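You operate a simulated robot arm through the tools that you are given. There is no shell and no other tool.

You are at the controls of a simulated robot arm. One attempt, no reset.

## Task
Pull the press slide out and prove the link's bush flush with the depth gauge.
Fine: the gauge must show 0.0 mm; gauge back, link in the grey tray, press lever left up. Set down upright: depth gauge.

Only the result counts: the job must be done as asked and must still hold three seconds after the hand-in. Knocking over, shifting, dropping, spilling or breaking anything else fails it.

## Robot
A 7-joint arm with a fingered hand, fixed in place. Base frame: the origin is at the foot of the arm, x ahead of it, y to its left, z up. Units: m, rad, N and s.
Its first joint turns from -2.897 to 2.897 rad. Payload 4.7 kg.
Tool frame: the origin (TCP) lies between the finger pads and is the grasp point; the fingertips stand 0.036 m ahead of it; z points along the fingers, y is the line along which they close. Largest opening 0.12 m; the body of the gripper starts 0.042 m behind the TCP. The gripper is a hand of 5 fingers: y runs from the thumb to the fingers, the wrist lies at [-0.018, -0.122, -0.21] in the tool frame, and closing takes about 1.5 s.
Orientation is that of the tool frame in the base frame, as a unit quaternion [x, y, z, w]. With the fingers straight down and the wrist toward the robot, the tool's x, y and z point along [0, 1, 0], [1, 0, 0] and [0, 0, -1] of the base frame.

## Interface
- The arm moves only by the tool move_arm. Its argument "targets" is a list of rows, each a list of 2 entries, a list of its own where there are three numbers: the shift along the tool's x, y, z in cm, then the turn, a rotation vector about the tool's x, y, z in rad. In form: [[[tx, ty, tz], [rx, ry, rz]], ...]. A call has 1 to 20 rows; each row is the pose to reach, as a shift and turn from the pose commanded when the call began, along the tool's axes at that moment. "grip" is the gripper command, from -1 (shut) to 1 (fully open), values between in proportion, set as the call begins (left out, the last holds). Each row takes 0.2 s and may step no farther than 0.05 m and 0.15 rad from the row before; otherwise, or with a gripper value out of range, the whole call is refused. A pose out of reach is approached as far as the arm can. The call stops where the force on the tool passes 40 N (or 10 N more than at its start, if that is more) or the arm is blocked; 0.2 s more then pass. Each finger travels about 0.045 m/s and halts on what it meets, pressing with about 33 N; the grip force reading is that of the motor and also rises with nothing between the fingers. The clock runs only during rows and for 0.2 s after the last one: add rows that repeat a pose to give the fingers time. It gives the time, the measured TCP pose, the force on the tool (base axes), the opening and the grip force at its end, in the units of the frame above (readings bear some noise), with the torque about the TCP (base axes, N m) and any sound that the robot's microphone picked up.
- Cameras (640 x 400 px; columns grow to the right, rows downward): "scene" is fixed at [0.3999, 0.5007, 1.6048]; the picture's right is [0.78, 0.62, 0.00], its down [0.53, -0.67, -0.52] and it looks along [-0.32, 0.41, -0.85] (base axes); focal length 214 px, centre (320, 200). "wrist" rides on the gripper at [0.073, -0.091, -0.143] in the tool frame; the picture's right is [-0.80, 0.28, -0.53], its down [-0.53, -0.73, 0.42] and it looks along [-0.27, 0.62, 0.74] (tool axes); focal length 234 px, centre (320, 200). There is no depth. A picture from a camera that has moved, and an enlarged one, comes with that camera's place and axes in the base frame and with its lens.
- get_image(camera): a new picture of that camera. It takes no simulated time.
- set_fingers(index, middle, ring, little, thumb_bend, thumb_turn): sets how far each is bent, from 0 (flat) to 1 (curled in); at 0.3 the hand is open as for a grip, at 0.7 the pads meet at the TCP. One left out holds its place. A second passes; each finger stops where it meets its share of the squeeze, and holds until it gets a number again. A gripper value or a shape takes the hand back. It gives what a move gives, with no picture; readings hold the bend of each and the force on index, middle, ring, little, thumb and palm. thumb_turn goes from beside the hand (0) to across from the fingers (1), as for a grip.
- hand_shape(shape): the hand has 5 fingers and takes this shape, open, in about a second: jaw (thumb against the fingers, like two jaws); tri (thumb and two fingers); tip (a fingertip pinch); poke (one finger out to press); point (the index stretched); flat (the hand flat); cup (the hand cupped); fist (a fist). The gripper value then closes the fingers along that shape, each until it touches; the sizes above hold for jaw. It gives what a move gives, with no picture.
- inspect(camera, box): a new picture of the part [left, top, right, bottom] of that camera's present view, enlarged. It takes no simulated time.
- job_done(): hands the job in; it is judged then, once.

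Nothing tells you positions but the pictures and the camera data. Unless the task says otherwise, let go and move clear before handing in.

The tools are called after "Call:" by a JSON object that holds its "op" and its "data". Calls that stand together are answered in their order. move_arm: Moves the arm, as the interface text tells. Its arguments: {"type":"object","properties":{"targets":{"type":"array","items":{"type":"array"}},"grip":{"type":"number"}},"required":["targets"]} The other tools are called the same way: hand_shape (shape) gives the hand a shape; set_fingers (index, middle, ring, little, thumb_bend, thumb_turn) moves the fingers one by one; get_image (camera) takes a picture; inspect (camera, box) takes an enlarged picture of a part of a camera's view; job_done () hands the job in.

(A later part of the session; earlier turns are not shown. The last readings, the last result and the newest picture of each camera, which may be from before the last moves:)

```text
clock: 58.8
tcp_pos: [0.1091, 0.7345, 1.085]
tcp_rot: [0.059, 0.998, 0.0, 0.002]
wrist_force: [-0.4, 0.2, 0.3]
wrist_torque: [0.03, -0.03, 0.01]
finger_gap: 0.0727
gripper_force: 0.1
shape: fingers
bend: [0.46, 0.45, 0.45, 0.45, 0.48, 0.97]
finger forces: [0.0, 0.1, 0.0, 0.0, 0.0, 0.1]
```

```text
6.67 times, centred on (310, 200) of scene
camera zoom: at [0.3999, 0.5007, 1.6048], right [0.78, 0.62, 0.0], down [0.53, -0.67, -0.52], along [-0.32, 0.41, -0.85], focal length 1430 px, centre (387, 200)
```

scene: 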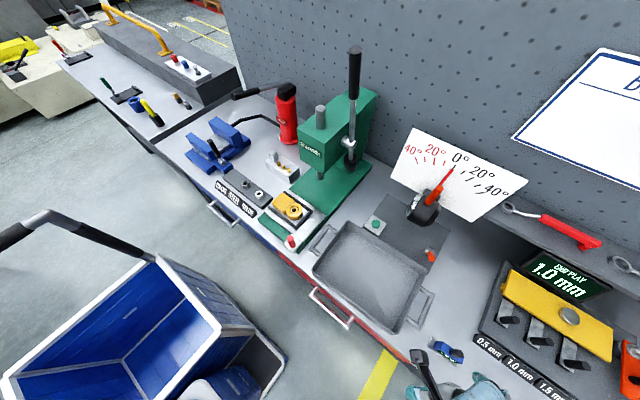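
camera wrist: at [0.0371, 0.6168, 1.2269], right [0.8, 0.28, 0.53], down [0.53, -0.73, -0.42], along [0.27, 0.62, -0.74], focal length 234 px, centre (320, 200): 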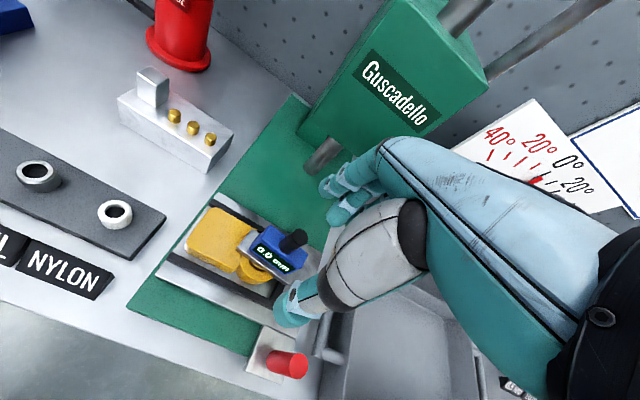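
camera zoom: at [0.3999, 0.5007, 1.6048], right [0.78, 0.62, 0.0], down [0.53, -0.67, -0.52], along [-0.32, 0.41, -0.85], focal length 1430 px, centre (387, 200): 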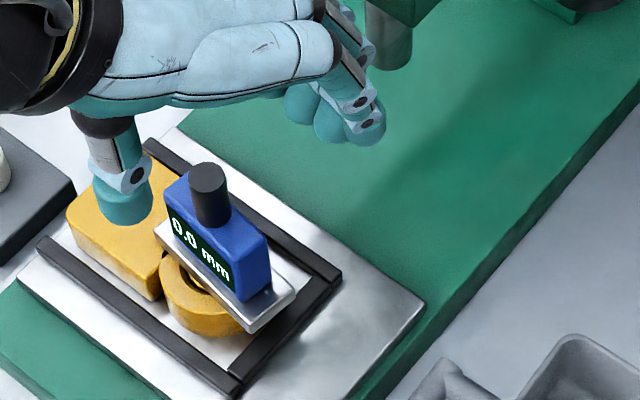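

Call:
{"op": "move_arm", "data": {"targets": [[[0, 0, 3], [0, 0, 0]], [[0, 0, 5.5], [0, 0, 0]], [[0, 0, 7.5], [0, 0, 0]], [[0, 0, 8.5], [0, 0, 0]], [[0, 0, 8.5], [0, 0, 0]]]}}

Call:
{"op": "inspect", "data": {"camera": "wrist", "box": [220, 160, 380, 360]}}

Call:
{"op": "inspect", "data": {"camera": "scene", "box": [270, 170, 350, 230]}}

```text
clock: 60.0
tcp_pos: [0.1107, 0.7334, 0.9988]
tcp_rot: [0.06, 0.998, 0.0, 0.001]
wrist_force: [-0.7, -0.5, -1.2]
wrist_torque: [-0.01, -0.01, -0.01]
finger_gap: 0.0725
gripper_force: 0.2
shape: fingers
bend: [0.46, 0.45, 0.45, 0.45, 0.48, 0.97]
finger forces: [0.0, 0.1, 0.1, 0.0, 0.0, 0.1]
```

```text
2.00 times, centred on (300, 260) of wrist
camera zoom: at [0.0251, 0.6508, 1.1405], right [0.83, 0.18, 0.53], down [0.44, -0.79, -0.42], along [0.34, 0.58, -0.74], focal length 468 px, centre (360, 80)
```

zoom: 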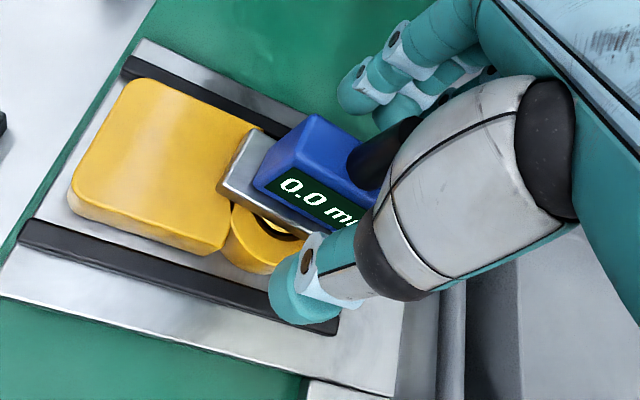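

```text
6.67 times, centred on (310, 200) of scene
camera zoom: at [0.3999, 0.5007, 1.6048], right [0.78, 0.62, 0.0], down [0.53, -0.67, -0.52], along [-0.32, 0.41, -0.85], focal length 1430 px, centre (387, 200)
```

zoom: 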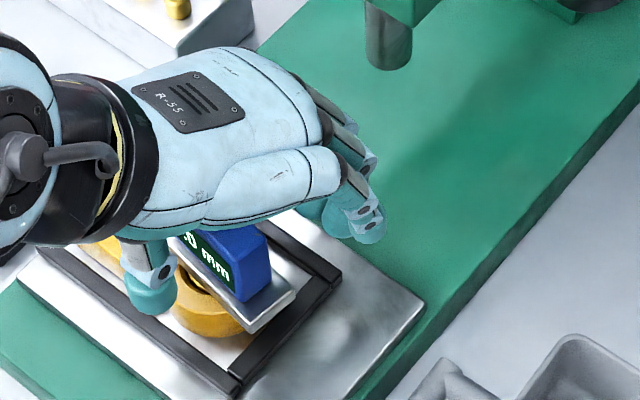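

Call:
{"op": "set_fingers", "data": {"index": 0.7, "thumb_bend": 0.7}}

Call:
{"op": "set_fingers", "data": {"index": 0.76, "thumb_bend": 0.74}}

Call:
{"op": "inspect", "data": {"camera": "wrist", "box": [220, 160, 380, 360]}}

Call:
{"op": "inspect", "data": {"camera": "scene", "box": [270, 170, 350, 230]}}

```text
clock: 61.0
tcp_pos: [0.1087, 0.7328, 0.9981]
tcp_rot: [0.06, 0.998, 0.0, 0.003]
wrist_force: [-0.8, -0.1, 0.9]
wrist_torque: [0.01, -0.01, -0.02]
finger_gap: 0.0205
gripper_force: 5.2
shape: fingers
bend: [0.64, 0.45, 0.45, 0.45, 0.66, 0.97]
finger forces: [5.4, 0.0, 0.0, 0.0, 5.2, 0.0]
```

```text
clock: 62.0
tcp_pos: [0.1097, 0.7327, 0.9976]
tcp_rot: [0.06, 0.998, 0.0, 0.002]
wrist_force: [-0.1, 0.7, -0.2]
wrist_torque: [0.02, 0.04, 0.02]
finger_gap: 0.0194
gripper_force: 10.6
shape: fingers
bend: [0.61, 0.45, 0.45, 0.45, 0.67, 0.97]
finger forces: [11.0, 0.0, 0.1, 0.1, 11.0, 0.0]
```

```text
2.00 times, centred on (300, 260) of wrist
camera zoom: at [0.0251, 0.651, 1.1404], right [0.83, 0.18, 0.53], down [0.44, -0.79, -0.42], along [0.34, 0.58, -0.74], focal length 468 px, centre (360, 80)
```

zoom: 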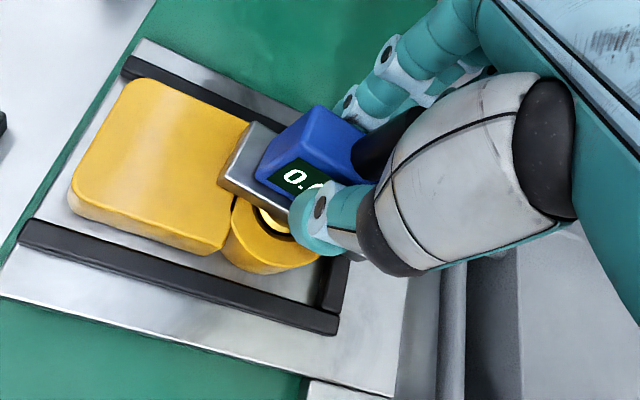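

```text
6.67 times, centred on (310, 200) of scene
camera zoom: at [0.3999, 0.5007, 1.6048], right [0.78, 0.62, 0.0], down [0.53, -0.67, -0.52], along [-0.32, 0.41, -0.85], focal length 1430 px, centre (387, 200)
```

zoom: 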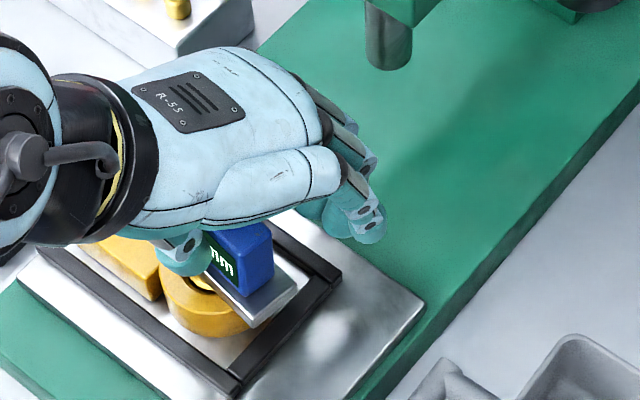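

The gauge is gripped at 11 N and nearly centred. Lifting it off the link.

Call:
{"op": "move_arm", "data": {"targets": [[[0, 0, -0.5], [0, 0, 0]], [[0, 0, -1.5], [0, 0, 0]], [[0, 0, -3], [0, 0, 0]], [[0, 0, -6], [0, 0, 0]], [[0, 0, -8], [0, 0, 0]]]}}

Call:
{"op": "inspect", "data": {"camera": "wrist", "box": [220, 160, 380, 360]}}

Call:
{"op": "inspect", "data": {"camera": "scene", "box": [270, 170, 350, 230]}}

```text
clock: 63.2
tcp_pos: [0.1095, 0.7346, 1.0796]
tcp_rot: [0.06, 0.998, 0.0, 0.002]
wrist_force: [0.4, 0.4, -2.1]
wrist_torque: [-0.03, -0.02, -0.01]
finger_gap: 0.0194
gripper_force: 11.0
shape: fingers
bend: [0.61, 0.45, 0.45, 0.45, 0.67, 0.97]
finger forces: [11.0, 0.1, 0.0, 0.1, 10.9, 0.1]
```

```text
2.00 times, centred on (300, 260) of wrist
camera zoom: at [0.025, 0.6512, 1.2211], right [0.83, 0.18, 0.53], down [0.44, -0.79, -0.42], along [0.34, 0.58, -0.74], focal length 468 px, centre (360, 80)
```

zoom: 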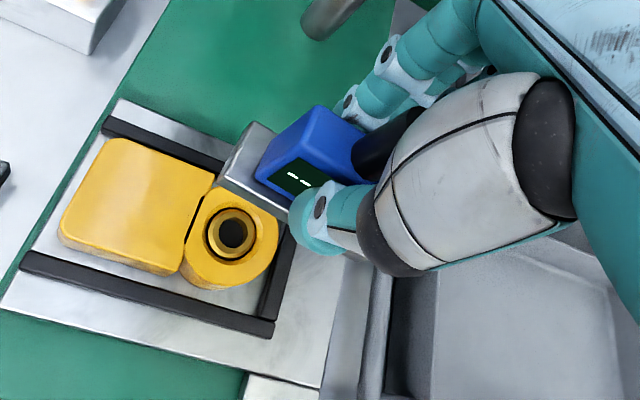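

```text
6.67 times, centred on (310, 200) of scene
camera zoom: at [0.3999, 0.5007, 1.6048], right [0.78, 0.62, 0.0], down [0.53, -0.67, -0.52], along [-0.32, 0.41, -0.85], focal length 1430 px, centre (387, 200)
```

zoom: 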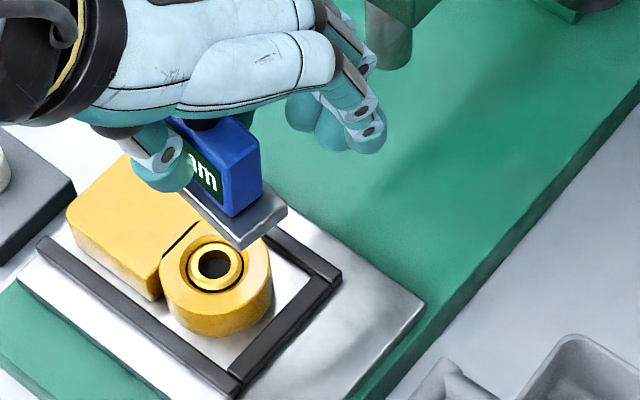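

The gauge is securely held and upright. I'll carry it back to its original spot (knob at ~(0.7035, 0.677)).

Call:
{"op": "move_arm", "data": {"targets": [[[-4.6, 0.1, 0], [0, 0, -0.014]], [[-9.2, 0.2, 0], [0, 0, -0.028]], [[-13.8, 0.3, 0], [0, 0, -0.042]], [[-18.4, 0.4, 0], [0, 0, -0.056]], [[-23.0, 0.5, 0], [0, 0, -0.07]], [[-27.6, 0.6, 0], [0, 0, -0.084]], [[-32.2, 0.7, 0], [0, 0, -0.098]], [[-36.8, 0.8, 0], [0, 0, -0.112]], [[-41.4, 0.9, 0.5], [0, 0, -0.126]], [[-46.0, 1.0, 1], [0, 0, -0.14]], [[-50.6, 1.1, 1.5], [0, 0, -0.154]], [[-55.2, 1.2, 2], [0, 0, -0.168]], [[-58.5, 1.3, 2.5], [0, 0, -0.18]], [[-60, 1.3, 3], [0, 0, -0.18]], [[-60, 1.3, 3], [0, 0, -0.18]]]}}

Call:
{"op": "get_image", "data": {"camera": "wrist"}}

Call:
{"op": "inspect", "data": {"camera": "scene", "box": [400, 300, 540, 390]}}

```text
clock: 66.4
tcp_pos: [0.7094, 0.6712, 1.0514]
tcp_rot: [-0.03, 1.0, 0.0, 0.002]
wrist_force: [-0.4, 0.2, -1.6]
wrist_torque: [0.0, 0.02, 0.0]
finger_gap: 0.0191
gripper_force: 11.0
shape: fingers
bend: [0.61, 0.45, 0.45, 0.45, 0.67, 0.97]
finger forces: [10.7, 0.0, 0.0, 0.1, 10.7, 0.0]
```

```text
taken
camera wrist: at [0.6402, 0.5766, 1.1932], right [0.78, 0.33, 0.53], down [0.58, -0.7, -0.42], along [0.23, 0.64, -0.74], focal length 234 px, centre (320, 200)
```

wrist: 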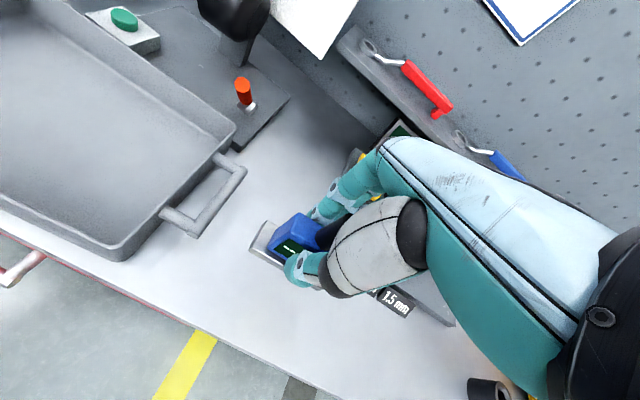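

```text
4.44 times, centred on (470, 345) of scene
camera zoom: at [0.3999, 0.5007, 1.6048], right [0.78, 0.62, 0.0], down [0.53, -0.67, -0.52], along [-0.32, 0.41, -0.85], focal length 953 px, centre (-347, -444)
```

zoom: 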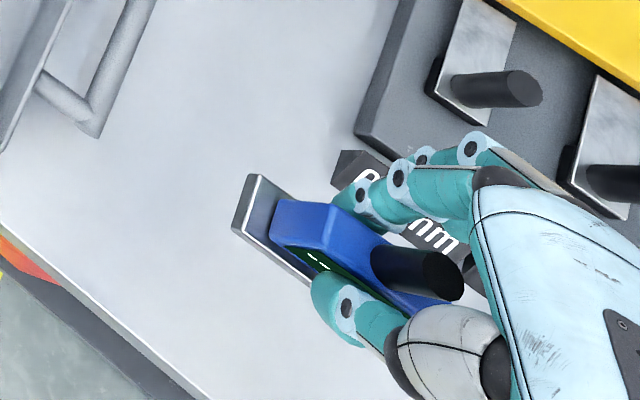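

Call:
{"op": "move_arm", "data": {"targets": [[[0.3, 0.5, 2.5], [0, 0, 0]], [[0.3, 0.5, 5], [0, 0, 0]], [[0.3, 0.5, 7.5], [0, 0, 0]], [[0.3, 0.5, 10], [0, 0, 0]], [[0.3, 0.5, 11.5], [0, 0, 0]], [[0.3, 0.5, 12.2], [0, 0, 0]], [[0.3, 0.5, 12.2], [0, 0, 0]]]}}

Call:
{"op": "inspect", "data": {"camera": "scene", "box": [410, 325, 490, 375]}}

Call:
{"op": "inspect", "data": {"camera": "wrist", "box": [220, 160, 380, 360]}}

```text
clock: 68.0
tcp_pos: [0.7044, 0.6794, 0.9288]
tcp_rot: [-0.03, 1.0, -0.001, 0.002]
wrist_force: [-0.7, 0.4, -1.9]
wrist_torque: [0.02, -0.01, -0.01]
finger_gap: 0.0192
gripper_force: 11.0
shape: fingers
bend: [0.61, 0.45, 0.45, 0.45, 0.67, 0.97]
finger forces: [10.9, 0.0, 0.0, 0.1, 10.7, 0.0]
```

```text
8.00 times, centred on (450, 350) of scene
camera zoom: at [0.3999, 0.5007, 1.6048], right [0.78, 0.62, 0.0], down [0.53, -0.67, -0.52], along [-0.32, 0.41, -0.85], focal length 1716 px, centre (-720, -1000)
```

zoom: 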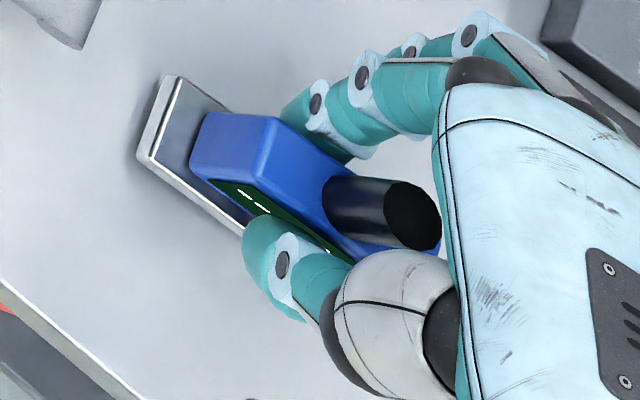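

```text
2.00 times, centred on (300, 260) of wrist
camera zoom: at [0.6357, 0.5829, 1.071], right [0.78, 0.33, 0.53], down [0.58, -0.7, -0.42], along [0.23, 0.64, -0.74], focal length 468 px, centre (360, 80)
```

zoom: 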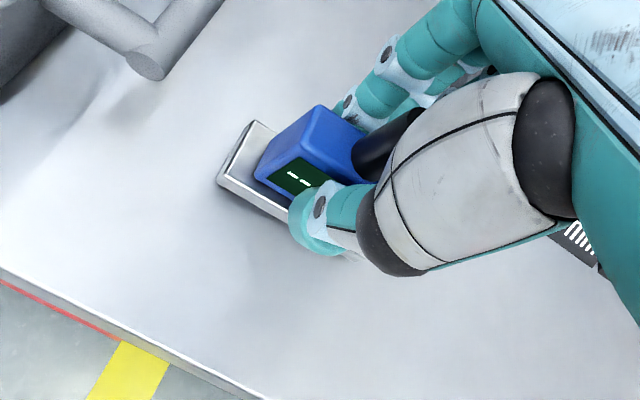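

Nearly exact. I'll nudge (+1.7, −3 mm) and lower to contact.

Call:
{"op": "move_arm", "data": {"targets": [[[-0.15, -0.3, 0.2], [0, 0, 0]], [[-0.15, -0.3, 0.5], [0, 0, 0]], [[-0.15, -0.3, 0.7], [0, 0, 0]]]}}

Call:
{"op": "move_arm", "data": {"targets": [[[0, 0, 0.1], [0, 0, 0]], [[0, 0, 0.2], [0, 0, 0]]]}}

```text
clock: 68.8
tcp_pos: [0.7048, 0.6761, 0.9221]
tcp_rot: [-0.03, 1.0, -0.001, 0.002]
wrist_force: [0.0, -0.2, -1.6]
wrist_torque: [0.03, -0.02, 0.0]
finger_gap: 0.0193
gripper_force: 10.7
shape: fingers
bend: [0.61, 0.45, 0.45, 0.45, 0.67, 0.97]
finger forces: [10.9, 0.0, 0.0, 0.0, 10.9, 0.0]
```

```text
clock: 69.4
tcp_pos: [0.705, 0.6756, 0.9214]
tcp_rot: [-0.03, 1.0, 0.001, 0.003]
wrist_force: [-0.3, 0.2, 6.0]
wrist_torque: [0.0, 0.03, -0.02]
finger_gap: 0.019
gripper_force: 11.8
shape: fingers
bend: [0.61, 0.45, 0.45, 0.45, 0.67, 0.97]
finger forces: [11.8, 0.0, 0.1, 0.1, 12.0, 0.0]
```

Contact at 6 N. I'll release it gently.

Call:
{"op": "move_arm", "data": {"targets": [[[0, 0, -0.1], [0, 0, 0]], [[0, 0, -0.1], [0, 0, 0]]]}}

Call:
{"op": "set_fingers", "data": {"index": 0.54, "thumb_bend": 0.58}}

Call:
{"op": "set_fingers", "data": {"index": 0.44, "thumb_bend": 0.46}}

Call:
{"op": "inspect", "data": {"camera": "scene", "box": [410, 325, 490, 375]}}

Call:
{"op": "inspect", "data": {"camera": "wrist", "box": [220, 160, 380, 360]}}

```text
clock: 70.0
tcp_pos: [0.7058, 0.6749, 0.922]
tcp_rot: [-0.03, 1.0, -0.001, 0.002]
wrist_force: [-1.7, 1.1, 4.0]
wrist_torque: [0.04, 0.04, 0.03]
finger_gap: 0.019
gripper_force: 11.4
shape: fingers
bend: [0.61, 0.45, 0.45, 0.45, 0.67, 0.97]
finger forces: [11.9, 0.1, 0.1, 0.0, 11.2, 0.0]
```

```text
clock: 71.0
tcp_pos: [0.706, 0.6769, 0.9213]
tcp_rot: [-0.03, 1.0, 0.0, 0.001]
wrist_force: [0.3, 0.4, -0.7]
wrist_torque: [-0.02, -0.03, -0.01]
finger_gap: 0.0458
gripper_force: 0.1
shape: fingers
bend: [0.54, 0.45, 0.45, 0.45, 0.57, 0.97]
finger forces: [0.0, 0.0, 0.0, 0.0, 0.0, 0.0]
```

```text
clock: 72.0
tcp_pos: [0.7067, 0.6752, 0.9218]
tcp_rot: [-0.029, 1.0, 0.0, 0.003]
wrist_force: [0.2, 0.4, 0.8]
wrist_torque: [0.04, -0.04, 0.01]
finger_gap: 0.0776
gripper_force: 0.1
shape: fingers
bend: [0.44, 0.45, 0.45, 0.45, 0.46, 0.97]
finger forces: [0.0, 0.0, 0.1, 0.0, 0.1, 0.0]
```

```text
8.00 times, centred on (450, 350) of scene
camera zoom: at [0.3999, 0.5007, 1.6048], right [0.78, 0.62, 0.0], down [0.53, -0.67, -0.52], along [-0.32, 0.41, -0.85], focal length 1716 px, centre (-720, -1000)
```

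zoom: 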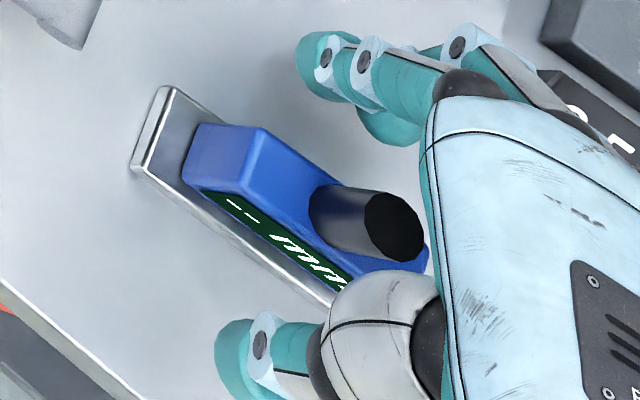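

```text
2.00 times, centred on (300, 260) of wrist
camera zoom: at [0.6372, 0.5798, 1.0637], right [0.78, 0.33, 0.53], down [0.58, -0.7, -0.42], along [0.23, 0.64, -0.74], focal length 468 px, centre (360, 80)
```

zoom: 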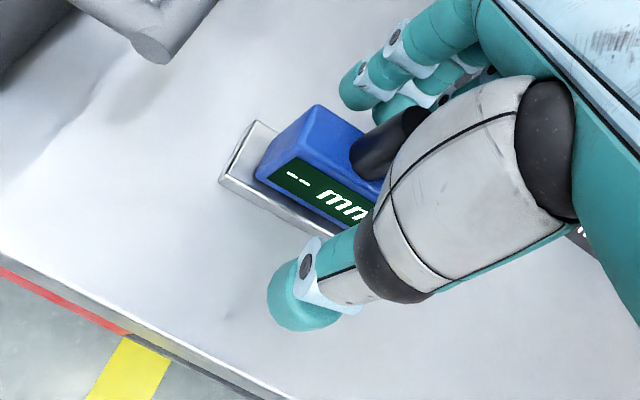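

The gauge stands upright within a couple of millimetres of its original spot. I'll rise clear and head for the link.

Call:
{"op": "move_arm", "data": {"targets": [[[0, 0, -3], [0, 0, 0]], [[0, 0, -7], [0, 0, 0]], [[0, 0, -11], [0, 0, 0]], [[0, 0, -15], [0, 0, 0]]]}}

Call:
{"op": "inspect", "data": {"camera": "scene", "box": [410, 325, 490, 375]}}

Call:
{"op": "get_image", "data": {"camera": "scene"}}

```text
clock: 73.0
tcp_pos: [0.7052, 0.6777, 1.0721]
tcp_rot: [-0.03, 1.0, -0.001, 0.0]
wrist_force: [0.6, 0.3, -1.2]
wrist_torque: [-0.05, 0.05, 0.02]
finger_gap: 0.0776
gripper_force: 0.0
shape: fingers
bend: [0.44, 0.45, 0.45, 0.45, 0.46, 0.97]
finger forces: [0.0, 0.0, 0.0, 0.0, 0.0, 0.0]
```

```text
8.00 times, centred on (450, 350) of scene
camera zoom: at [0.3999, 0.5007, 1.6048], right [0.78, 0.62, 0.0], down [0.53, -0.67, -0.52], along [-0.32, 0.41, -0.85], focal length 1716 px, centre (-720, -1000)
```

zoom: 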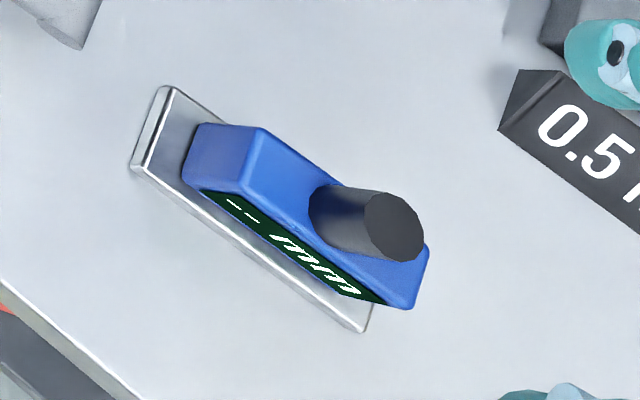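

```text
taken
```

scene: 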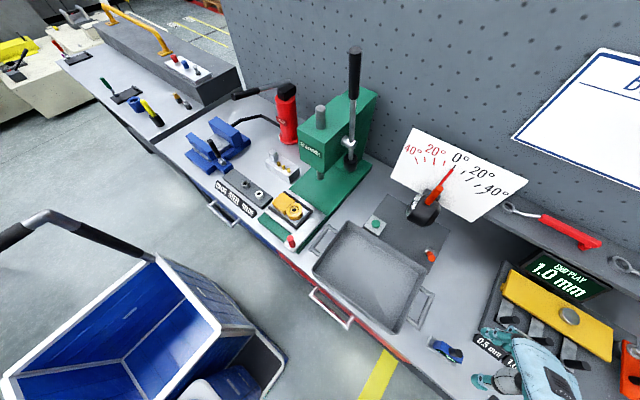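

Gauge is back in place. Next I'll move over the link, at height and with yaw 0, to line up the link grip.

Call:
{"op": "move_arm", "data": {"targets": [[[4.9, 0.4, -1], [0, 0, 0.01]], [[9.8, 0.9, -2], [0, 0, 0.02]], [[14.7, 1.4, -2], [0, 0, 0.03]], [[19.6, 1.8, -2], [0, 0, 0.04]], [[24.5, 2.3, -2], [0, 0, 0.05]], [[29.4, 2.8, -2], [0, 0, 0.06]], [[34.2, 3.2, -2], [0, 0, 0.06]], [[39.1, 3.7, -2], [0, 0, 0.06]], [[44, 4.2, -2], [0, 0, 0.06]], [[48.9, 4.6, -2], [0, 0, 0.06]], [[53.8, 5.1, -2], [0, 0, 0.06]], [[58.7, 5.6, -2], [0, 0, 0.06]], [[63.5, 6, -2], [0, 0, 0.06]], [[63.5, 6, -2], [0, 0, 0.06]]]}}

Call:
{"op": "set_fingers", "data": {"index": 0.38, "middle": 0.36, "ring": 0.3, "little": 0.3, "thumb_bend": 0.4}}

Call:
{"op": "get_image", "data": {"camera": "wrist"}}

Call:
{"op": "inspect", "data": {"camera": "scene", "box": [250, 160, 350, 230]}}

```text
refused: row 1 steps farther than a row can; nothing moved
```

```text
clock: 74.0
tcp_pos: [0.7041, 0.678, 1.074]
tcp_rot: [-0.029, 1.0, 0.0, 0.002]
wrist_force: [-0.2, 0.6, 0.4]
wrist_torque: [0.0, 0.01, 0.0]
finger_gap: 0.0956
gripper_force: 0.1
shape: fingers
bend: [0.38, 0.36, 0.3, 0.3, 0.4, 0.97]
finger forces: [0.1, 0.0, 0.0, 0.1, 0.1, 0.1]
```

```text
taken
camera wrist: at [0.6359, 0.5816, 1.2154], right [0.78, 0.33, 0.53], down [0.58, -0.7, -0.42], along [0.23, 0.64, -0.74], focal length 234 px, centre (320, 200)
```

wrist: 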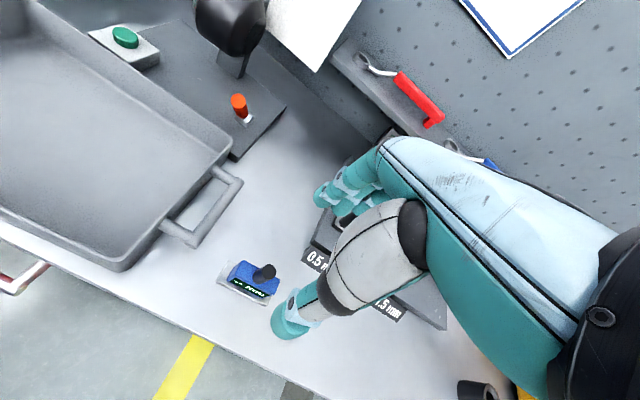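

```text
5.71 times, centred on (300, 195) of scene
camera zoom: at [0.3999, 0.5007, 1.6048], right [0.78, 0.62, 0.0], down [0.53, -0.67, -0.52], along [-0.32, 0.41, -0.85], focal length 1226 px, centre (434, 229)
```

zoom: 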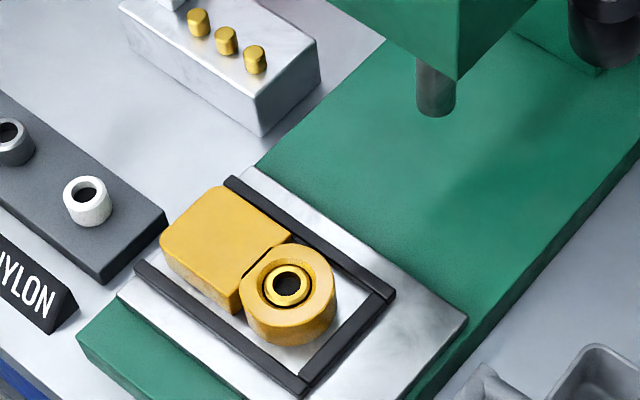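

Call:
{"op": "move_arm", "data": {"targets": [[[3, 0.3, -1.5], [0, 0, 0.01]], [[7.7, 0.8, -2], [0, 0, 0.02]], [[12.4, 1.2, -2], [0, 0, 0.03]], [[17.1, 1.7, -2], [0, 0, 0.04]], [[21.8, 2.1, -2], [0, 0, 0.05]], [[26.5, 2.6, -2], [0, 0, 0.06]], [[31.2, 3, -2], [0, 0, 0.06]], [[35.9, 3.5, -2], [0, 0, 0.06]], [[40.6, 3.9, -2], [0, 0, 0.06]], [[45.3, 4.4, -2], [0, 0, 0.06]], [[50, 4.8, -2], [0, 0, 0.06]], [[54.7, 5.3, -2], [0, 0, 0.06]], [[59.4, 5.7, -2], [0, 0, 0.06]], [[63.5, 6, -2], [0, 0, 0.06]], [[63.5, 6, -2], [0, 0, 0.06]]]}}

Call:
{"op": "get_image", "data": {"camera": "wrist"}}

Call:
{"op": "inspect", "data": {"camera": "scene", "box": [250, 160, 350, 230]}}

Call:
{"op": "inspect", "data": {"camera": "wrist", "box": [200, 160, 360, 360]}}

```text
clock: 77.2
tcp_pos: [0.0648, 0.6964, 1.0896]
tcp_rot: [0.0, 1.0, 0.0, 0.002]
wrist_force: [-0.5, -0.2, 0.0]
wrist_torque: [-0.01, -0.01, -0.02]
finger_gap: 0.0958
gripper_force: 0.2
shape: fingers
bend: [0.38, 0.36, 0.3, 0.3, 0.4, 0.98]
finger forces: [0.0, 0.0, 0.0, 0.0, 0.0, 0.0]
```

```text
taken
camera wrist: at [-0.0088, 0.6049, 1.2325], right [0.8, 0.28, 0.53], down [0.53, -0.73, -0.42], along [0.27, 0.62, -0.74], focal length 234 px, centre (320, 200)
```

wrist: 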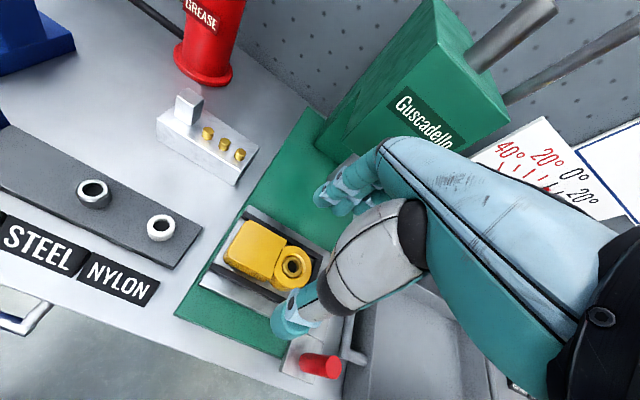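

```text
5.71 times, centred on (300, 195) of scene
camera zoom: at [0.3999, 0.5007, 1.6048], right [0.78, 0.62, 0.0], down [0.53, -0.67, -0.52], along [-0.32, 0.41, -0.85], focal length 1226 px, centre (434, 229)
```

zoom: 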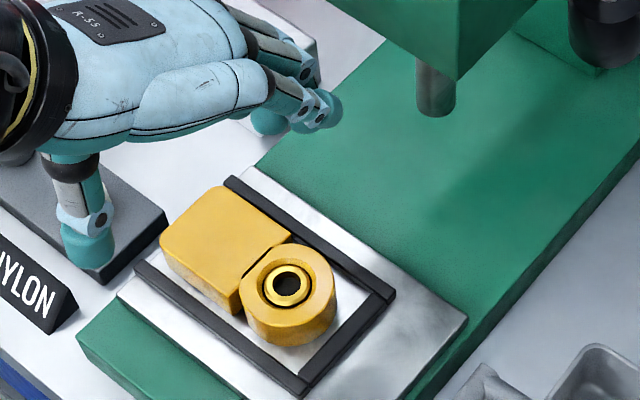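

```text
2.00 times, centred on (280, 260) of wrist
camera zoom: at [-0.0088, 0.6049, 1.2325], right [0.8, 0.28, 0.53], down [0.53, -0.73, -0.42], along [0.27, 0.62, -0.74], focal length 468 px, centre (400, 80)
```

zoom: 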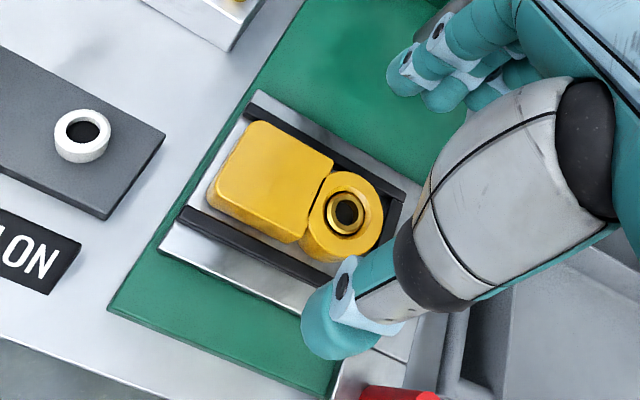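

Call:
{"op": "move_arm", "data": {"targets": [[[-0.2, 2, 1], [0, 0, 0]], [[-0.4, 3.75, 4], [0, 0, 0]], [[-0.4, 3.75, 8], [0, 0, 0]], [[-0.4, 3.75, 11], [0, 0, 0]], [[-0.4, 3.75, 12.8], [0, 0, 0]], [[-0.4, 3.75, 12.8], [0, 0, 0]]]}}

Call:
{"op": "inspect", "data": {"camera": "wrist", "box": [200, 160, 360, 360]}}

Call:
{"op": "inspect", "data": {"camera": "scene", "box": [250, 160, 350, 230]}}

```text
clock: 78.6
tcp_pos: [0.0708, 0.7361, 0.9617]
tcp_rot: [0.0, 1.0, 0.0, 0.002]
wrist_force: [-0.2, 0.1, -0.3]
wrist_torque: [-0.01, 0.01, 0.0]
finger_gap: 0.0956
gripper_force: 0.1
shape: fingers
bend: [0.38, 0.36, 0.3, 0.3, 0.4, 0.98]
finger forces: [0.0, 0.0, 0.0, 0.0, 0.1, 0.0]
```

```text
2.00 times, centred on (280, 260) of wrist
camera zoom: at [-0.003, 0.6443, 1.1026], right [0.8, 0.28, 0.53], down [0.53, -0.73, -0.42], along [0.27, 0.62, -0.74], focal length 468 px, centre (400, 80)
```

zoom: 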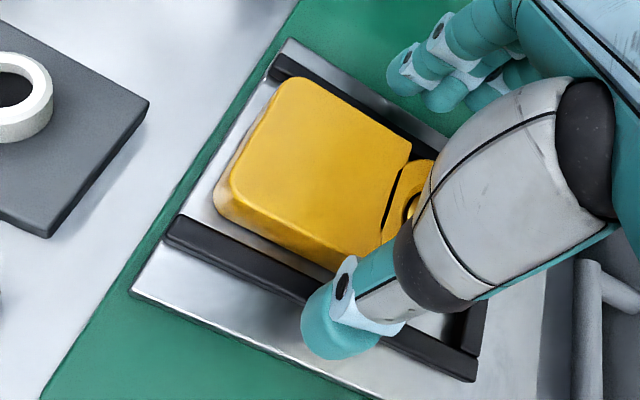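

```text
5.71 times, centred on (300, 195) of scene
camera zoom: at [0.3999, 0.5007, 1.6048], right [0.78, 0.62, 0.0], down [0.53, -0.67, -0.52], along [-0.32, 0.41, -0.85], focal length 1226 px, centre (434, 229)
```

zoom: 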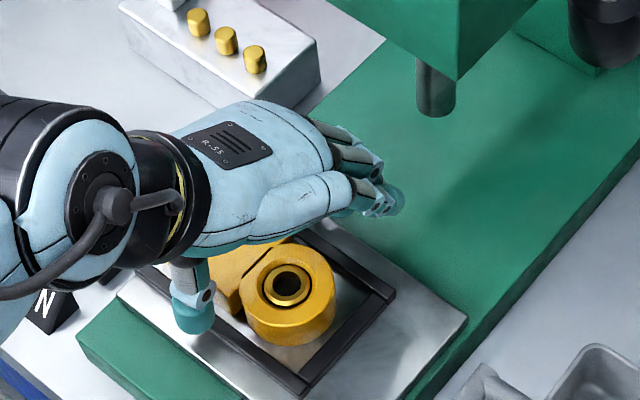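

Call:
{"op": "set_fingers", "data": {"index": 0.48, "thumb_bend": 0.5}}

Call:
{"op": "inspect", "data": {"camera": "wrist", "box": [200, 160, 360, 360]}}

Call:
{"op": "inspect", "data": {"camera": "scene", "box": [270, 180, 330, 230]}}

```text
clock: 79.6
tcp_pos: [0.072, 0.7367, 0.9615]
tcp_rot: [-0.001, 1.0, 0.0, 0.002]
wrist_force: [0.3, -1.2, -0.9]
wrist_torque: [0.0, -0.01, 0.0]
finger_gap: 0.0686
gripper_force: 0.6
shape: fingers
bend: [0.48, 0.36, 0.3, 0.3, 0.49, 0.98]
finger forces: [0.0, 0.1, 0.0, 0.1, 1.0, 0.0]
```

```text
2.00 times, centred on (280, 260) of wrist
camera zoom: at [-0.003, 0.6443, 1.1027], right [0.8, 0.28, 0.53], down [0.53, -0.73, -0.42], along [0.27, 0.62, -0.74], focal length 468 px, centre (400, 80)
```

zoom: 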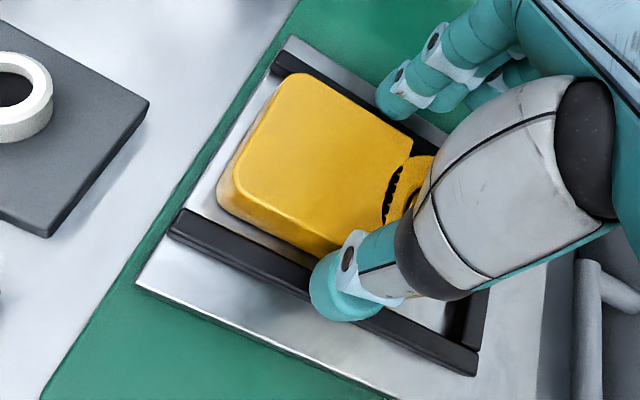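

```text
8.00 times, centred on (300, 205) of scene
camera zoom: at [0.3999, 0.5007, 1.6048], right [0.78, 0.62, 0.0], down [0.53, -0.67, -0.52], along [-0.32, 0.41, -0.85], focal length 1716 px, centre (480, 160)
```

zoom: 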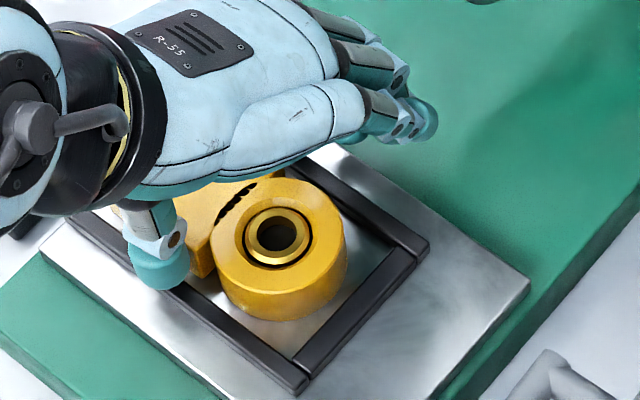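

Call:
{"op": "move_arm", "data": {"targets": [[[0, -0.3, 0.2], [0, 0, 0]], [[0, -0.3, 0.6], [0, 0, 0]], [[0, -0.3, 0.6], [0, 0, 0]]]}}

Call:
{"op": "set_fingers", "data": {"index": 0.56, "thumb_bend": 0.56}}

Call:
{"op": "inspect", "data": {"camera": "wrist", "box": [200, 160, 360, 360]}}

Call:
{"op": "inspect", "data": {"camera": "scene", "box": [270, 180, 330, 230]}}

```text
clock: 80.4
tcp_pos: [0.0719, 0.7325, 0.9553]
tcp_rot: [0.0, 1.0, 0.0, 0.002]
wrist_force: [-0.1, 1.4, 4.5]
wrist_torque: [-0.08, 0.01, 0.0]
finger_gap: 0.0667
gripper_force: 1.7
shape: fingers
bend: [0.48, 0.36, 0.3, 0.3, 0.5, 0.98]
finger forces: [1.4, 0.1, 0.0, 0.1, 2.8, 0.0]
```

```text
clock: 81.4
tcp_pos: [0.071, 0.7326, 0.9556]
tcp_rot: [-0.001, 1.0, 0.001, 0.002]
wrist_force: [1.0, 1.7, 8.5]
wrist_torque: [-0.04, 0.04, -0.08]
finger_gap: 0.0636
gripper_force: 7.5
shape: fingers
bend: [0.49, 0.36, 0.3, 0.3, 0.52, 0.97]
finger forces: [6.4, 0.0, 0.1, 0.1, 8.7, 0.1]
```

```text
2.00 times, centred on (280, 260) of wrist
camera zoom: at [-0.0027, 0.6408, 1.0975], right [0.8, 0.28, 0.53], down [0.53, -0.73, -0.42], along [0.27, 0.62, -0.74], focal length 468 px, centre (400, 80)
```

zoom: 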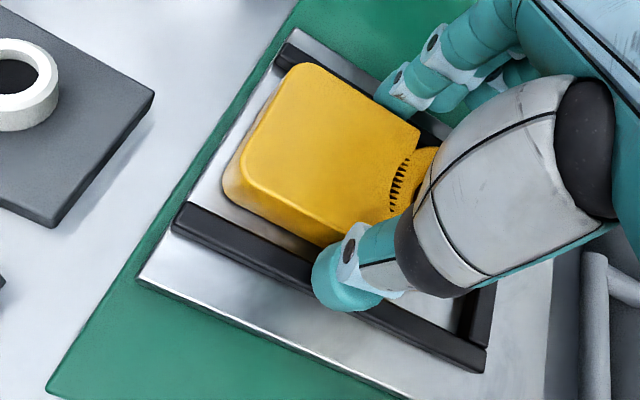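

```text
8.00 times, centred on (300, 205) of scene
camera zoom: at [0.3999, 0.5007, 1.6048], right [0.78, 0.62, 0.0], down [0.53, -0.67, -0.52], along [-0.32, 0.41, -0.85], focal length 1716 px, centre (480, 160)
```

zoom: 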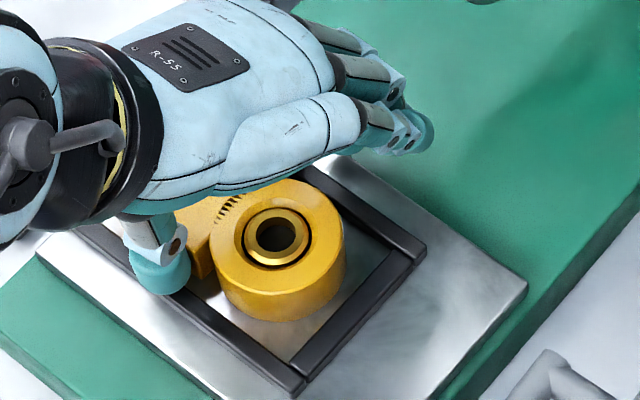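

There's an upward reaction, so a fingertip is bearing on a rail. I'll rise 4 mm and tighten the grip.

Call:
{"op": "set_fingers", "data": {"index": 0.47, "thumb_bend": 0.48}}

Call:
{"op": "move_arm", "data": {"targets": [[[0, 0.1, -0.2], [0, 0, 0]], [[0, 0.1, -0.4], [0, 0, 0]], [[0, 0.1, -0.4], [0, 0, 0]]]}}

Call:
{"op": "set_fingers", "data": {"index": 0.58, "thumb_bend": 0.58}}

Call:
{"op": "set_fingers", "data": {"index": 0.66, "thumb_bend": 0.65}}

Call:
{"op": "inspect", "data": {"camera": "wrist", "box": [200, 160, 360, 360]}}

Call:
{"op": "inspect", "data": {"camera": "scene", "box": [270, 180, 330, 230]}}

```text
clock: 82.4
tcp_pos: [0.0714, 0.7324, 0.9563]
tcp_rot: [0.0, 1.0, 0.0, 0.001]
wrist_force: [0.1, 1.7, 11.5]
wrist_torque: [-0.37, 0.13, -0.01]
finger_gap: 0.0665
gripper_force: 6.1
shape: fingers
bend: [0.48, 0.36, 0.3, 0.3, 0.5, 0.98]
finger forces: [1.0, 0.0, 0.0, 0.0, 10.8, 0.0]
```

```text
clock: 83.2
tcp_pos: [0.0719, 0.7334, 0.9586]
tcp_rot: [0.0, 1.0, 0.0, 0.002]
wrist_force: [-0.7, -0.4, -0.1]
wrist_torque: [-0.01, -0.01, -0.01]
finger_gap: 0.07
gripper_force: 0.1
shape: fingers
bend: [0.47, 0.36, 0.3, 0.3, 0.48, 0.97]
finger forces: [0.1, 0.1, 0.2, 0.0, 0.1, 0.0]
```

```text
clock: 84.2
tcp_pos: [0.0717, 0.7324, 0.9585]
tcp_rot: [-0.001, 1.0, -0.001, 0.002]
wrist_force: [1.0, -1.1, -0.3]
wrist_torque: [-0.01, -0.08, -0.01]
finger_gap: 0.0586
gripper_force: 4.7
shape: fingers
bend: [0.52, 0.36, 0.3, 0.3, 0.52, 0.97]
finger forces: [4.1, 0.1, 0.1, 0.0, 5.5, 0.0]
```

```text
clock: 85.2
tcp_pos: [0.0723, 0.7334, 0.9583]
tcp_rot: [0.0, 1.0, -0.001, 0.003]
wrist_force: [0.8, -0.7, 0.6]
wrist_torque: [0.06, -0.07, -0.04]
finger_gap: 0.0573
gripper_force: 11.6
shape: fingers
bend: [0.52, 0.36, 0.3, 0.3, 0.54, 0.97]
finger forces: [11.5, 0.0, 0.0, 0.1, 12.2, 0.0]
```

```text
2.00 times, centred on (280, 260) of wrist
camera zoom: at [-0.0024, 0.6414, 1.1007], right [0.8, 0.28, 0.53], down [0.53, -0.73, -0.42], along [0.27, 0.62, -0.74], focal length 468 px, centre (400, 80)
```

zoom: 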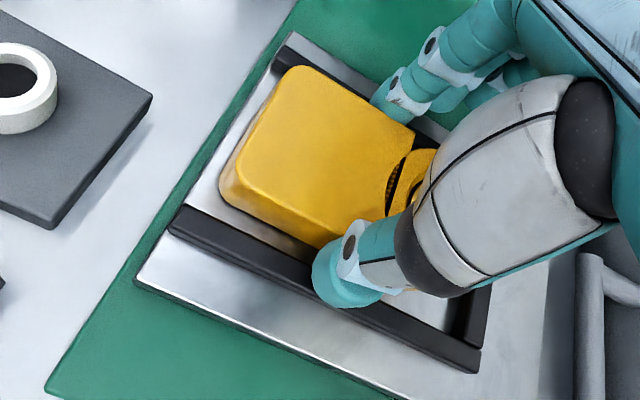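

```text
8.00 times, centred on (300, 205) of scene
camera zoom: at [0.3999, 0.5007, 1.6048], right [0.78, 0.62, 0.0], down [0.53, -0.67, -0.52], along [-0.32, 0.41, -0.85], focal length 1716 px, centre (480, 160)
```

zoom: 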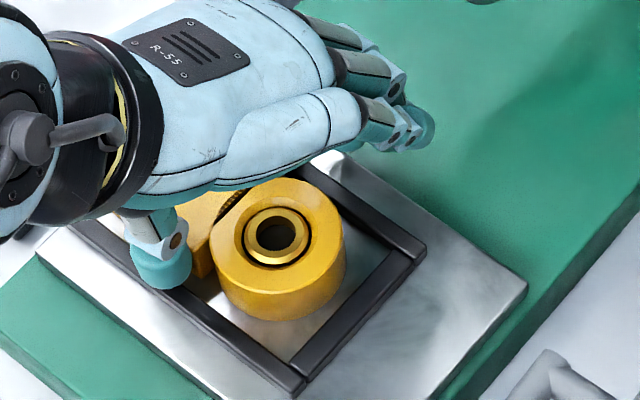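

Clean grip on the link at 12 N. I'll tighten more, then do a test lift.

Call:
{"op": "set_fingers", "data": {"index": 0.78, "thumb_bend": 0.76}}

Call:
{"op": "move_arm", "data": {"targets": [[[0, 0, -0.4], [0, 0, 0]], [[0, 0, -1.0], [0, 0, 0]], [[0, 0, -1.0], [0, 0, 0]]]}}

Call:
{"op": "inspect", "data": {"camera": "wrist", "box": [200, 160, 360, 360]}}

Call:
{"op": "inspect", "data": {"camera": "scene", "box": [270, 180, 330, 230]}}

```text
clock: 86.2
tcp_pos: [0.0712, 0.7337, 0.9585]
tcp_rot: [0.001, 1.0, 0.0, 0.001]
wrist_force: [1.0, 0.8, 0.4]
wrist_torque: [0.15, -0.06, -0.08]
finger_gap: 0.0566
gripper_force: 16.6
shape: fingers
bend: [0.44, 0.36, 0.3, 0.3, 0.63, 0.97]
finger forces: [18.0, 0.0, 0.0, 0.0, 16.5, 0.0]
```

```text
clock: 87.0
tcp_pos: [0.0721, 0.733, 0.9681]
tcp_rot: [0.0, 1.0, -0.001, 0.002]
wrist_force: [-0.1, 0.1, -7.6]
wrist_torque: [-0.1, -0.11, 0.0]
finger_gap: 0.0565
gripper_force: 17.3
shape: fingers
bend: [0.44, 0.36, 0.3, 0.3, 0.63, 0.97]
finger forces: [17.5, 0.0, 0.1, 0.0, 17.2, 0.0]
```

```text
2.00 times, centred on (280, 260) of wrist
camera zoom: at [-0.003, 0.6417, 1.1106], right [0.8, 0.28, 0.53], down [0.53, -0.73, -0.42], along [0.27, 0.62, -0.74], focal length 468 px, centre (400, 80)
```

zoom: 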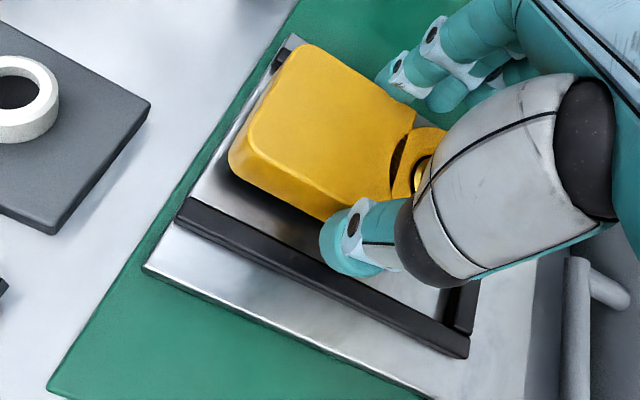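

```text
8.00 times, centred on (300, 205) of scene
camera zoom: at [0.3999, 0.5007, 1.6048], right [0.78, 0.62, 0.0], down [0.53, -0.67, -0.52], along [-0.32, 0.41, -0.85], focal length 1716 px, centre (480, 160)
```

zoom: 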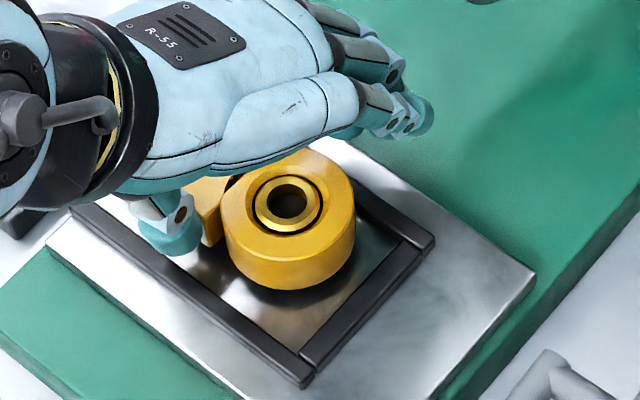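

The link is lifted (~7.5 N) and level. I'll raise it clear and check the grip.

Call:
{"op": "move_arm", "data": {"targets": [[[0, 0, -1.5], [0, 0, 0]], [[0, 0, -3], [0, 0, 0]], [[0, 0, -5], [0, 0, 0]], [[0, 0, -7], [0, 0, 0]], [[0, 0, -9], [0, 0, 0]]]}}

Call:
{"op": "get_image", "data": {"camera": "wrist"}}

Call:
{"op": "inspect", "data": {"camera": "scene", "box": [250, 160, 350, 230]}}

```text
clock: 88.2
tcp_pos: [0.0709, 0.7349, 1.0563]
tcp_rot: [0.0, 1.0, 0.0, 0.002]
wrist_force: [0.5, 0.0, -8.4]
wrist_torque: [-0.11, -0.09, -0.03]
finger_gap: 0.0566
gripper_force: 17.4
shape: fingers
bend: [0.44, 0.36, 0.3, 0.3, 0.63, 0.97]
finger forces: [17.3, 0.0, 0.0, 0.0, 17.1, 0.0]
```

```text
taken
camera wrist: at [-0.0035, 0.6428, 1.1979], right [0.8, 0.28, 0.53], down [0.53, -0.73, -0.42], along [0.27, 0.62, -0.74], focal length 234 px, centre (320, 200)
```

wrist: 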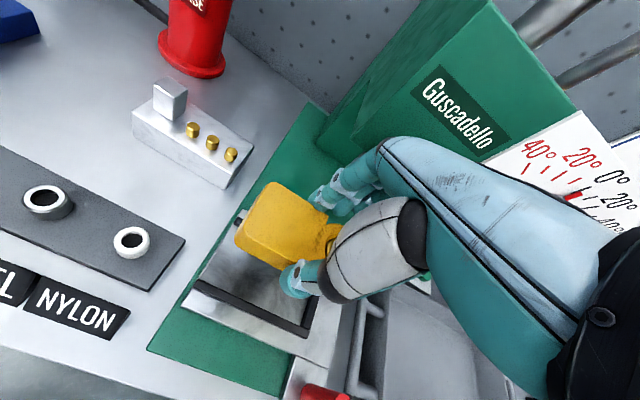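

```text
5.71 times, centred on (300, 195) of scene
camera zoom: at [0.3999, 0.5007, 1.6048], right [0.78, 0.62, 0.0], down [0.53, -0.67, -0.52], along [-0.32, 0.41, -0.85], focal length 1226 px, centre (434, 229)
```

zoom: 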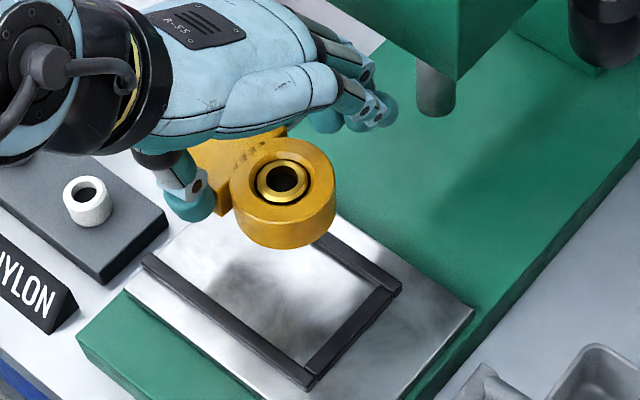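

Call:
{"op": "move_arm", "data": {"targets": [[[-2, 0, 0], [0, 0, 0]], [[-5, 0, 0], [0, 0, 0]], [[-9, 0, 0], [0, 0, 0]], [[-13, 0, 0], [0, 0, 0]], [[-17, 0, 0], [0, 0, 0]], [[-21, 0, 0], [0, 0, 0]], [[-25, 0, 0], [0, 0, 0]], [[-29, 0, 0], [0, 0, 0]], [[-32, 0, 0], [0, 0, 0]], [[-34, 0, 0], [0, 0, 0]], [[-34, 0, 0], [0, 0, 0]]]}}

Call:
{"op": "get_image", "data": {"camera": "wrist"}}

Call:
{"op": "get_image", "data": {"camera": "scene"}}

```text
clock: 90.6
tcp_pos: [0.4112, 0.7318, 1.0612]
tcp_rot: [0.0, 1.0, -0.001, 0.001]
wrist_force: [-0.4, 0.6, -7.6]
wrist_torque: [-0.07, -0.07, 0.02]
finger_gap: 0.0567
gripper_force: 17.2
shape: fingers
bend: [0.44, 0.36, 0.3, 0.3, 0.63, 0.97]
finger forces: [17.5, 0.0, 0.1, 0.1, 17.2, 0.0]
```

```text
taken
camera wrist: at [0.3371, 0.6405, 1.2028], right [0.8, 0.28, 0.53], down [0.53, -0.73, -0.42], along [0.27, 0.62, -0.74], focal length 234 px, centre (320, 200)
```

wrist: 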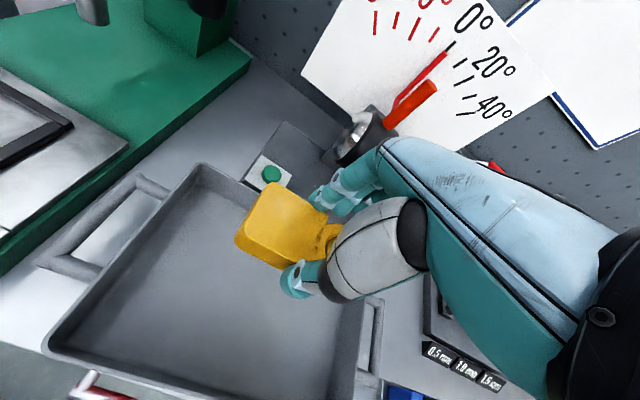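

```text
taken
```

scene: 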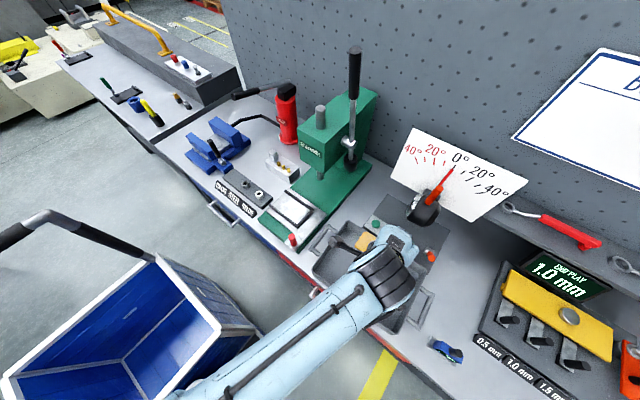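

The link is over the tray. I'll shift 3 cm toward the front for finger clearance and lower in.

Call:
{"op": "move_arm", "data": {"targets": [[[0, -1.5, 1.5], [0, 0, 0]], [[0, -3.2, 4], [0, 0, 0]], [[0, -3.2, 7], [0, 0, 0]], [[0, -3.2, 10], [0, 0, 0]], [[0, -3.2, 11.5], [0, 0, 0]], [[0, -3.2, 11.5], [0, 0, 0]]]}}

Call:
{"op": "get_image", "data": {"camera": "wrist"}}

Call:
{"op": "inspect", "data": {"camera": "scene", "box": [310, 210, 440, 310]}}

```text
clock: 92.0
tcp_pos: [0.4133, 0.7013, 0.9441]
tcp_rot: [0.0, 1.0, 0.0, 0.002]
wrist_force: [0.3, 0.0, -7.7]
wrist_torque: [-0.1, -0.05, -0.02]
finger_gap: 0.0564
gripper_force: 17.1
shape: fingers
bend: [0.44, 0.36, 0.3, 0.3, 0.63, 0.97]
finger forces: [17.3, 0.0, 0.0, 0.0, 17.2, 0.1]
```

```text
taken
camera wrist: at [0.3384, 0.6098, 1.086], right [0.8, 0.28, 0.53], down [0.53, -0.73, -0.42], along [0.27, 0.62, -0.74], focal length 234 px, centre (320, 200)
```

wrist: 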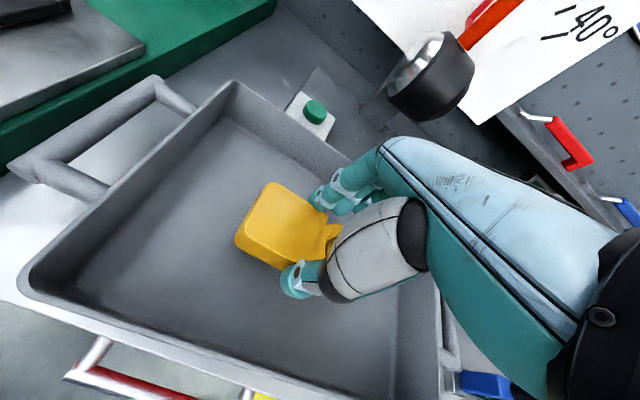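

```text
4.00 times, centred on (375, 260) of scene
camera zoom: at [0.3999, 0.5007, 1.6048], right [0.78, 0.62, 0.0], down [0.53, -0.67, -0.52], along [-0.32, 0.41, -0.85], focal length 858 px, centre (100, -40)
```

zoom: 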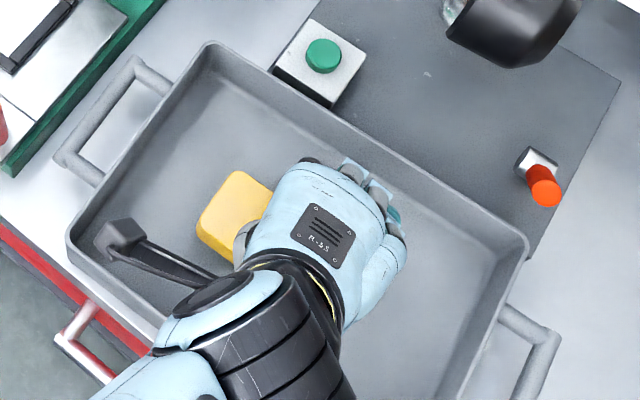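

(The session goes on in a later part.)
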